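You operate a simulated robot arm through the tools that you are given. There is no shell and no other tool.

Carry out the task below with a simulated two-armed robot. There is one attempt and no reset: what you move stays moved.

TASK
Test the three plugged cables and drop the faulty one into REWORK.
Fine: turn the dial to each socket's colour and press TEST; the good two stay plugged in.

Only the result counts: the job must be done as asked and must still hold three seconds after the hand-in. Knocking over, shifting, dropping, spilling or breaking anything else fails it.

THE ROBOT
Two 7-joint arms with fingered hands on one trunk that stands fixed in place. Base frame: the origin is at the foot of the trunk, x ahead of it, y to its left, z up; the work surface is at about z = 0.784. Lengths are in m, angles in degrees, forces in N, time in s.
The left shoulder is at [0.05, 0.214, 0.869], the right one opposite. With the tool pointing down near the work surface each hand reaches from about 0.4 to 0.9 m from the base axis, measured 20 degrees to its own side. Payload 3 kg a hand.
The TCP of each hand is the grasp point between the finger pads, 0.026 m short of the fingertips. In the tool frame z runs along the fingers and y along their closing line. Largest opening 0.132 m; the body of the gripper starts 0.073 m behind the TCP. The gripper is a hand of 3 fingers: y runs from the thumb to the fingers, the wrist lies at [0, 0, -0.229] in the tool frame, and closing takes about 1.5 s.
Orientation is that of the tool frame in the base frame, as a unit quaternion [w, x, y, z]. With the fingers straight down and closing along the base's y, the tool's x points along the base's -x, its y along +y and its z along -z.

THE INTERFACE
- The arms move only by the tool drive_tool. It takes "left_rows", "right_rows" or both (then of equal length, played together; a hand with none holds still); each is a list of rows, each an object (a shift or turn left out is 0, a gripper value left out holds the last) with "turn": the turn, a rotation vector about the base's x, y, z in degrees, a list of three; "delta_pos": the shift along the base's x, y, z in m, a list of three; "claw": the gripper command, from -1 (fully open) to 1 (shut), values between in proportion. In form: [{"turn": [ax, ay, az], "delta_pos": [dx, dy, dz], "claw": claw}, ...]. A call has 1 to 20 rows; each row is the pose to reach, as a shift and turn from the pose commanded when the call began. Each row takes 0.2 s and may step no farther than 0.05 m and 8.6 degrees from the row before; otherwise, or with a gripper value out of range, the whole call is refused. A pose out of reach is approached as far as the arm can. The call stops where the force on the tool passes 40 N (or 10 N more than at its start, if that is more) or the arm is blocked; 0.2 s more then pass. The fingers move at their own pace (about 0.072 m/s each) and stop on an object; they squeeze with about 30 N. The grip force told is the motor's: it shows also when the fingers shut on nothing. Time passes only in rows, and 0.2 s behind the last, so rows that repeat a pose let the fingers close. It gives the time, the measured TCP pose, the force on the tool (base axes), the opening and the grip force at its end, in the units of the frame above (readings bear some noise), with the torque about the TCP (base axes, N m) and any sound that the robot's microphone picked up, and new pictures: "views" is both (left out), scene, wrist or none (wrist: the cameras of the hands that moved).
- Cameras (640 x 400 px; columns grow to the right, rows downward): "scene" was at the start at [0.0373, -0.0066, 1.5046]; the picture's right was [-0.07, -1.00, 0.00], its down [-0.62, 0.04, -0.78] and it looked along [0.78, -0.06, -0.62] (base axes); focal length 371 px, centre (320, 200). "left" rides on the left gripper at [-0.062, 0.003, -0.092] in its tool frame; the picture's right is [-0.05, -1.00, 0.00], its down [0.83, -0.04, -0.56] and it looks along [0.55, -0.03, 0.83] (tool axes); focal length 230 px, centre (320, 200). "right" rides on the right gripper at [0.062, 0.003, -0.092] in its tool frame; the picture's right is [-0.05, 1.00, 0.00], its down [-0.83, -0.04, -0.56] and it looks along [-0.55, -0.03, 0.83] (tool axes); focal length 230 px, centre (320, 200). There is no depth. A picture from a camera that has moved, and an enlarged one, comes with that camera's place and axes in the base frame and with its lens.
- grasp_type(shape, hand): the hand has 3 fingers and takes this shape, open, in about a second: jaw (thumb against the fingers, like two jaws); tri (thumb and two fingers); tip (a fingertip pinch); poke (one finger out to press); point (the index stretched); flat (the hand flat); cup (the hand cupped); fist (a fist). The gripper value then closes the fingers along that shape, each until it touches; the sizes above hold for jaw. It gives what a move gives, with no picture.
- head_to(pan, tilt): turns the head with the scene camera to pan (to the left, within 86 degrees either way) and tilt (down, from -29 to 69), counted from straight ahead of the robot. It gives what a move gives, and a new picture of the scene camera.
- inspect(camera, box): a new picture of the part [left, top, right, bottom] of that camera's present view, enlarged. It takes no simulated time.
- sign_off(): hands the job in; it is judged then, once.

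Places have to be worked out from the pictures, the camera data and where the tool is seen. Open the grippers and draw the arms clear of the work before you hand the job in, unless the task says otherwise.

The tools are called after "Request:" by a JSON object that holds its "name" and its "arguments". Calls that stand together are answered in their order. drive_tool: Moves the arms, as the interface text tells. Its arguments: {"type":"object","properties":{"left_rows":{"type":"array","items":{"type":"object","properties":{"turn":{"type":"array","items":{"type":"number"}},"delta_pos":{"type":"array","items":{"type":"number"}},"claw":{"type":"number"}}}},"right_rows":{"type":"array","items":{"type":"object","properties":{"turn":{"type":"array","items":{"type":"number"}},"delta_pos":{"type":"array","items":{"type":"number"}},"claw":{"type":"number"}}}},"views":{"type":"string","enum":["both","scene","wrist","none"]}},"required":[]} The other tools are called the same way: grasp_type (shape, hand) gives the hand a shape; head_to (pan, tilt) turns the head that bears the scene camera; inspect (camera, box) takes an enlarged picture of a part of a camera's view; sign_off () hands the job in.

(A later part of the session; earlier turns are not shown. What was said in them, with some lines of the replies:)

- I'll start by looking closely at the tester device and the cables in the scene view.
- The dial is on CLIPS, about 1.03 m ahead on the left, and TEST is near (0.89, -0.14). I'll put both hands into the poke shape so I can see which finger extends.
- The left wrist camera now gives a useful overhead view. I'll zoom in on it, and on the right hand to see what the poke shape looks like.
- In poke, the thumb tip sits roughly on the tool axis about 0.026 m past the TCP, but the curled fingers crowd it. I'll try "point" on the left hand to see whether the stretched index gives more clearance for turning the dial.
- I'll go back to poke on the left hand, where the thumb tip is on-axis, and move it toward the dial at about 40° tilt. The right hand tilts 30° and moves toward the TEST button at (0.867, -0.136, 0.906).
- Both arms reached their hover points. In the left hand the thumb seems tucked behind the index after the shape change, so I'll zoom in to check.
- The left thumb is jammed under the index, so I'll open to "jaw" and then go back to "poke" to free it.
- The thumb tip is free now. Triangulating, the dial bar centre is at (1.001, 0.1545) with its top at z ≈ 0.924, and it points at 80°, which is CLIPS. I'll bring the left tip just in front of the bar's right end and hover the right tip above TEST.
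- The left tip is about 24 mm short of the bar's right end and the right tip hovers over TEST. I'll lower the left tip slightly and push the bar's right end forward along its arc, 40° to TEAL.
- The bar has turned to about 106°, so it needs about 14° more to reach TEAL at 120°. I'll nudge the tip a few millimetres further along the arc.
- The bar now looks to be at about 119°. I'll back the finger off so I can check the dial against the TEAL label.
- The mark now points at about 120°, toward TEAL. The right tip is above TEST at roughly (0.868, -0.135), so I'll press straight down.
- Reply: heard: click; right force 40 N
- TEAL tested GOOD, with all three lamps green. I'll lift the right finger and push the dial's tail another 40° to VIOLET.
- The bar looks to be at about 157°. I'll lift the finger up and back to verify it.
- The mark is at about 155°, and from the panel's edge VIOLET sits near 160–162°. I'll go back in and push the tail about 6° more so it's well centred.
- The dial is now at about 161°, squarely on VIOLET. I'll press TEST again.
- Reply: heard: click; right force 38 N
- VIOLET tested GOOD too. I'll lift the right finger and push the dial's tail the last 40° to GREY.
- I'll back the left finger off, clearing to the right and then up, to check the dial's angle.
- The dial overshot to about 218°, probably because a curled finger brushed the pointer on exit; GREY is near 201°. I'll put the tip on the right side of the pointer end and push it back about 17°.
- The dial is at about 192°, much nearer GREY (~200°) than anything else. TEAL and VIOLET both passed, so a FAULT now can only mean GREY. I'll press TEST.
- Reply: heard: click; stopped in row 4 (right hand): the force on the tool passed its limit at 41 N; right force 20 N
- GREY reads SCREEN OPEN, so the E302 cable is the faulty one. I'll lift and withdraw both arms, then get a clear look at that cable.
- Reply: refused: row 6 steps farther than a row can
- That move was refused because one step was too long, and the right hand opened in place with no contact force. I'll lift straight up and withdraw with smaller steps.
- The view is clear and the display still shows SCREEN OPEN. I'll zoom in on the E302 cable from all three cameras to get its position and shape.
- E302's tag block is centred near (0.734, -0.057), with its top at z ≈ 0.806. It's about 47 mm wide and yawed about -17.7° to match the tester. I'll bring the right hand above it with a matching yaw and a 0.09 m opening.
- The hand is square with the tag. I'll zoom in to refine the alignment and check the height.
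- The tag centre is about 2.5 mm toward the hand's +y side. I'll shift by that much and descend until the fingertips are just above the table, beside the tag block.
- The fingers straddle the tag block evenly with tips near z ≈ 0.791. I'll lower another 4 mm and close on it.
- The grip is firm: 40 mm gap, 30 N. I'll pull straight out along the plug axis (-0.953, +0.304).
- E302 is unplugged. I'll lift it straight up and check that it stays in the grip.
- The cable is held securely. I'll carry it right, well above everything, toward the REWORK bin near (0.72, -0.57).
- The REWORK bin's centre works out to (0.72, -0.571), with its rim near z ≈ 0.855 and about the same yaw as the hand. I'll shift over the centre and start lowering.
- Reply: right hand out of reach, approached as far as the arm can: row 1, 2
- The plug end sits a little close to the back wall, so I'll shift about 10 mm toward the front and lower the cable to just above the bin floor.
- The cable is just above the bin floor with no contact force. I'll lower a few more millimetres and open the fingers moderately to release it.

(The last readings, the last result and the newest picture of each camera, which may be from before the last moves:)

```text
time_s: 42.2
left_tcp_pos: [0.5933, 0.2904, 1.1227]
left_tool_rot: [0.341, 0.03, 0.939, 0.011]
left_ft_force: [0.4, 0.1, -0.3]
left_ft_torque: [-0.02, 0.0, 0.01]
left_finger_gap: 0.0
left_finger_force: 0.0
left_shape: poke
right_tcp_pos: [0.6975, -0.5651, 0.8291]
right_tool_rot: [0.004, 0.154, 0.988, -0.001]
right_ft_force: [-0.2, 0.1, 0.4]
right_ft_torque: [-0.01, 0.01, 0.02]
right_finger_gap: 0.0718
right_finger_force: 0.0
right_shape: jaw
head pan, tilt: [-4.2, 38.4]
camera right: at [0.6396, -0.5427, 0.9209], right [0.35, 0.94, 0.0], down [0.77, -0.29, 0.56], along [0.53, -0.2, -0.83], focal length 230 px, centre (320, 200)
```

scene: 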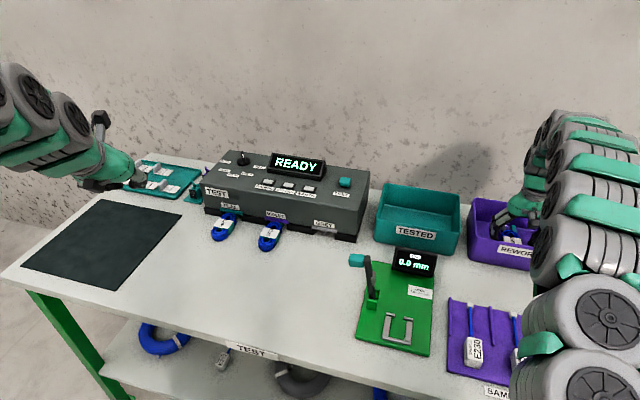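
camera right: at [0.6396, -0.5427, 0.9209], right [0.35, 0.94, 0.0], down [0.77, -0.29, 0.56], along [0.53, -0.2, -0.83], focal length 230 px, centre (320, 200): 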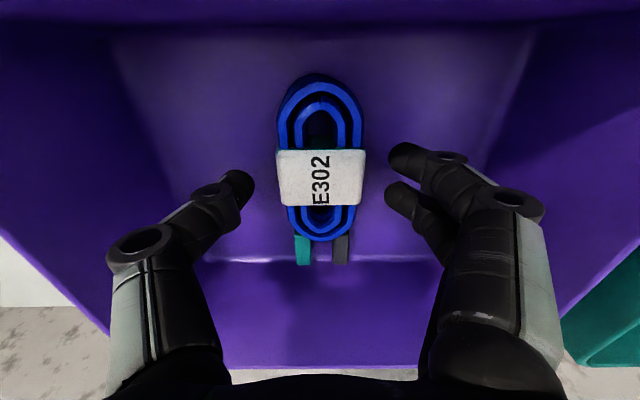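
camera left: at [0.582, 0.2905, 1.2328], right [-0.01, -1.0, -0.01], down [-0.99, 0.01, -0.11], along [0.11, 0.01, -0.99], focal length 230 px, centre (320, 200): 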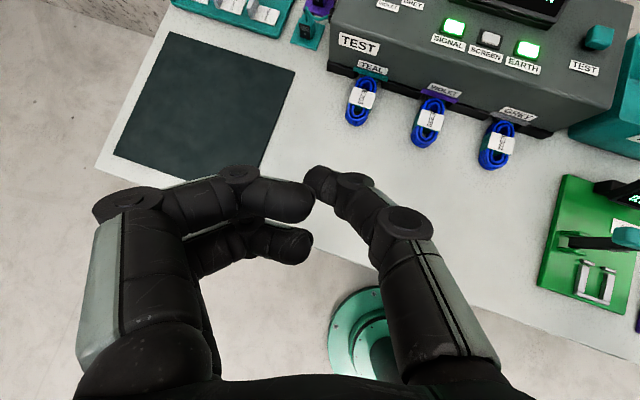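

The cable is resting on the bin floor, free of the fingers. I'll raise the hand straight up out of the bin and then withdraw.

Request:
{"name": "drive_tool", "arguments": {"right_rows": [{"delta_pos": [0.0, 0.0, 0.02], "claw": -0.1}, {"delta_pos": [0.0, 0.0, 0.06], "claw": -0.1}, {"delta_pos": [0.0, 0.0, 0.1], "claw": -0.1}, {"delta_pos": [0.0, 0.0, 0.14], "claw": -0.1}, {"delta_pos": [0.0, 0.01, 0.18], "claw": -0.1}, {"delta_pos": [-0.03, 0.04, 0.2], "claw": -0.5}, {"delta_pos": [-0.06, 0.07, 0.22], "claw": -1.0}, {"delta_pos": [-0.09, 0.1, 0.24], "claw": -1.0}, {"delta_pos": [-0.12, 0.13, 0.26], "claw": -1.0}, {"delta_pos": [-0.15, 0.16, 0.28], "claw": -1.0}, {"delta_pos": [-0.17, 0.19, 0.29], "claw": -1.0}], "views": "both"}}

Request:
{"name": "grasp_type", "arguments": {"shape": "jaw", "hand": "left"}}

```text
time_s: 44.6
left_tcp_pos: [0.5934, 0.2916, 1.1219]
left_tool_rot: [0.341, 0.031, 0.939, 0.011]
left_ft_force: [0.0, 0.1, -0.2]
left_ft_torque: [-0.04, -0.02, -0.01]
left_finger_gap: 0.0
left_finger_force: 0.2
left_shape: poke
right_tcp_pos: [0.526, -0.3753, 1.1187]
right_tool_rot: [0.004, 0.154, 0.988, -0.001]
right_ft_force: [0.0, -0.5, 0.5]
right_ft_torque: [-0.02, 0.0, 0.0]
right_finger_gap: 0.1319
right_finger_force: 0.2
right_shape: jaw
head pan, tilt: [-4.2, 38.4]
camera right: at [0.4679, -0.352, 1.2106], right [0.35, 0.94, 0.0], down [0.77, -0.29, 0.56], along [0.53, -0.2, -0.83], focal length 230 px, centre (320, 200)
```

scene: 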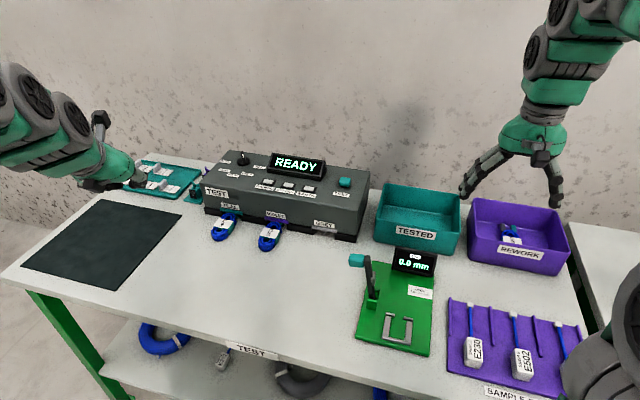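
right: 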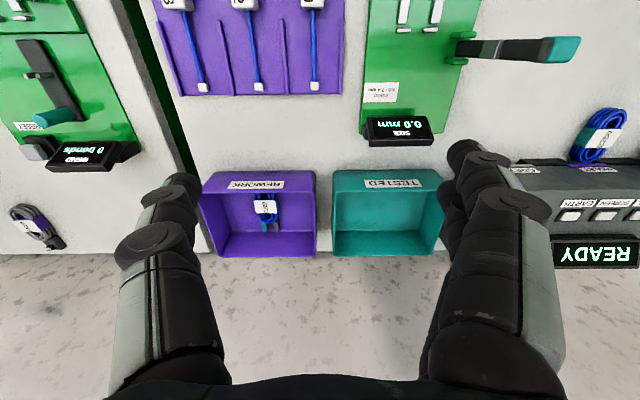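

```text
time_s: 45.5
left_tcp_pos: [0.5932, 0.2909, 1.123]
left_tool_rot: [0.343, 0.031, 0.939, 0.01]
left_ft_force: [-0.7, -0.2, 0.2]
left_ft_torque: [0.0, -0.01, 0.01]
left_finger_gap: 0.1317
left_finger_force: 0.1
left_shape: jaw
right_tcp_pos: [0.5272, -0.3752, 1.1189]
right_tool_rot: [0.004, 0.154, 0.988, 0.0]
right_ft_force: [-0.4, -0.1, -0.3]
right_ft_torque: [-0.03, -0.01, -0.02]
right_finger_gap: 0.1319
right_finger_force: 0.0
right_shape: jaw
head pan, tilt: [-4.2, 38.4]
```

E302 is lying in REWORK and both hands are open. I'll do a final check on the other two cables, the bin and the tester before handing in.

Request:
{"name": "inspect", "arguments": {"camera": "scene", "box": [190, 140, 370, 260]}}

Request:
{"name": "inspect", "arguments": {"camera": "scene", "box": [460, 190, 590, 280]}}

Request:
{"name": "drive_tool", "arguments": {"left_rows": [{"delta_pos": [-0.03, 0.01, 0.01], "turn": [0, 8, 0]}, {"delta_pos": [-0.06, 0.02, 0.02], "turn": [0, 16, 0]}, {"delta_pos": [-0.09, 0.02, 0.03], "turn": [0, 24, 0]}, {"delta_pos": [-0.1, 0.02, 0.03], "turn": [0, 32, 0]}, {"delta_pos": [-0.1, 0.02, 0.03], "turn": [0, 40, 0]}], "views": "scene"}}

```text
3.33 times, centred on (280, 200) of scene
camera zoom: at [0.0373, -0.0066, 1.5046], right [-0.07, -1.0, 0.0], down [-0.62, 0.04, -0.78], along [0.78, -0.06, -0.62], focal length 1236 px, centre (453, 200)
```

zoom: 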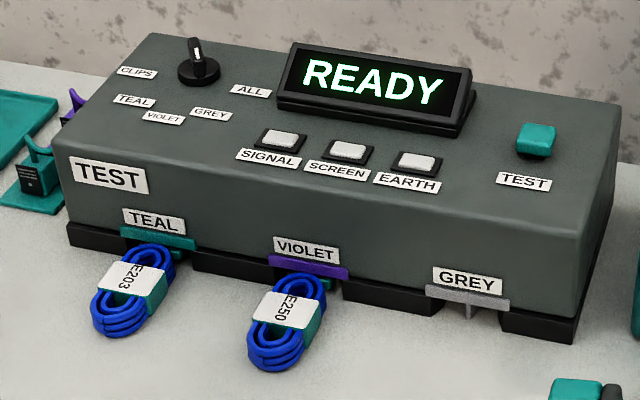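

```text
4.44 times, centred on (525, 235) of scene
camera zoom: at [0.0373, -0.0066, 1.5046], right [-0.07, -1.0, 0.0], down [-0.62, 0.04, -0.78], along [0.78, -0.06, -0.62], focal length 1648 px, centre (-591, 44)
```

zoom: 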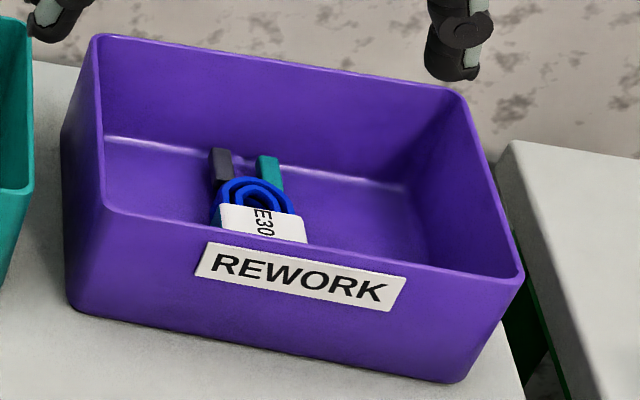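

```text
time_s: 46.7
left_tcp_pos: [0.4927, 0.3116, 1.1519]
left_tool_rot: [-0.002, 0.033, 0.999, 0.0]
left_ft_force: [0.1, -0.6, 0.5]
left_ft_torque: [-0.03, -0.01, 0.05]
left_finger_gap: 0.1318
left_finger_force: 0.1
left_shape: jaw
right_tcp_pos: [0.527, -0.3746, 1.1199]
right_tool_rot: [0.004, 0.153, 0.988, 0.0]
right_ft_force: [-0.4, 0.9, 0.1]
right_ft_torque: [0.0, 0.0, -0.04]
right_finger_gap: 0.1318
right_finger_force: 0.1
right_shape: jaw
head pan, tilt: [-4.2, 38.4]
```

scene: 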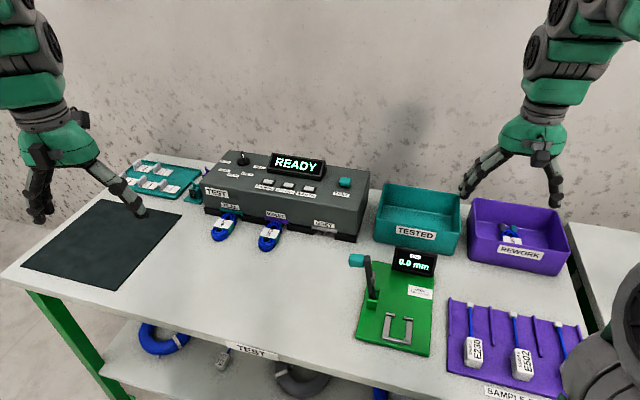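

All three cables were tested: TEAL and VIOLET read GOOD, and GREY (E302) read SCREEN OPEN. E302 is in REWORK, E203 and E250 are still plugged in, and both hands are open and clear, so I'm handing in.

Request:
{"name": "sign_off", "arguments": {}}

```text
The job is handed in.
```

I tested all three cables and put the faulty one, E302 from the GREY socket, in the REWORK bin; the job is handed in.

| Socket | Cable | Result | Now |
|---|---|---|---|
| TEAL | E203 | GOOD | Still plugged in |
| VIOLET | E250 | GOOD | Still plugged in |
| GREY | E302 | SCREEN OPEN | In REWORK |

- **GREY reading:** the dial sat about 8° short of the GREY mark when I pressed TEST. TEAL and VIOLET had already passed, so the fault can only be GREY's.
- **Contacts:** while I was turning the dial to GREY, a finger nudged it past the mark, so I turned it back before testing. On the third TEST press the force briefly reached 41 N, just over the limit, and the move stopped; the press still registered. Nothing else looked moved in the final pictures.

Both hands are open and clear of the work.
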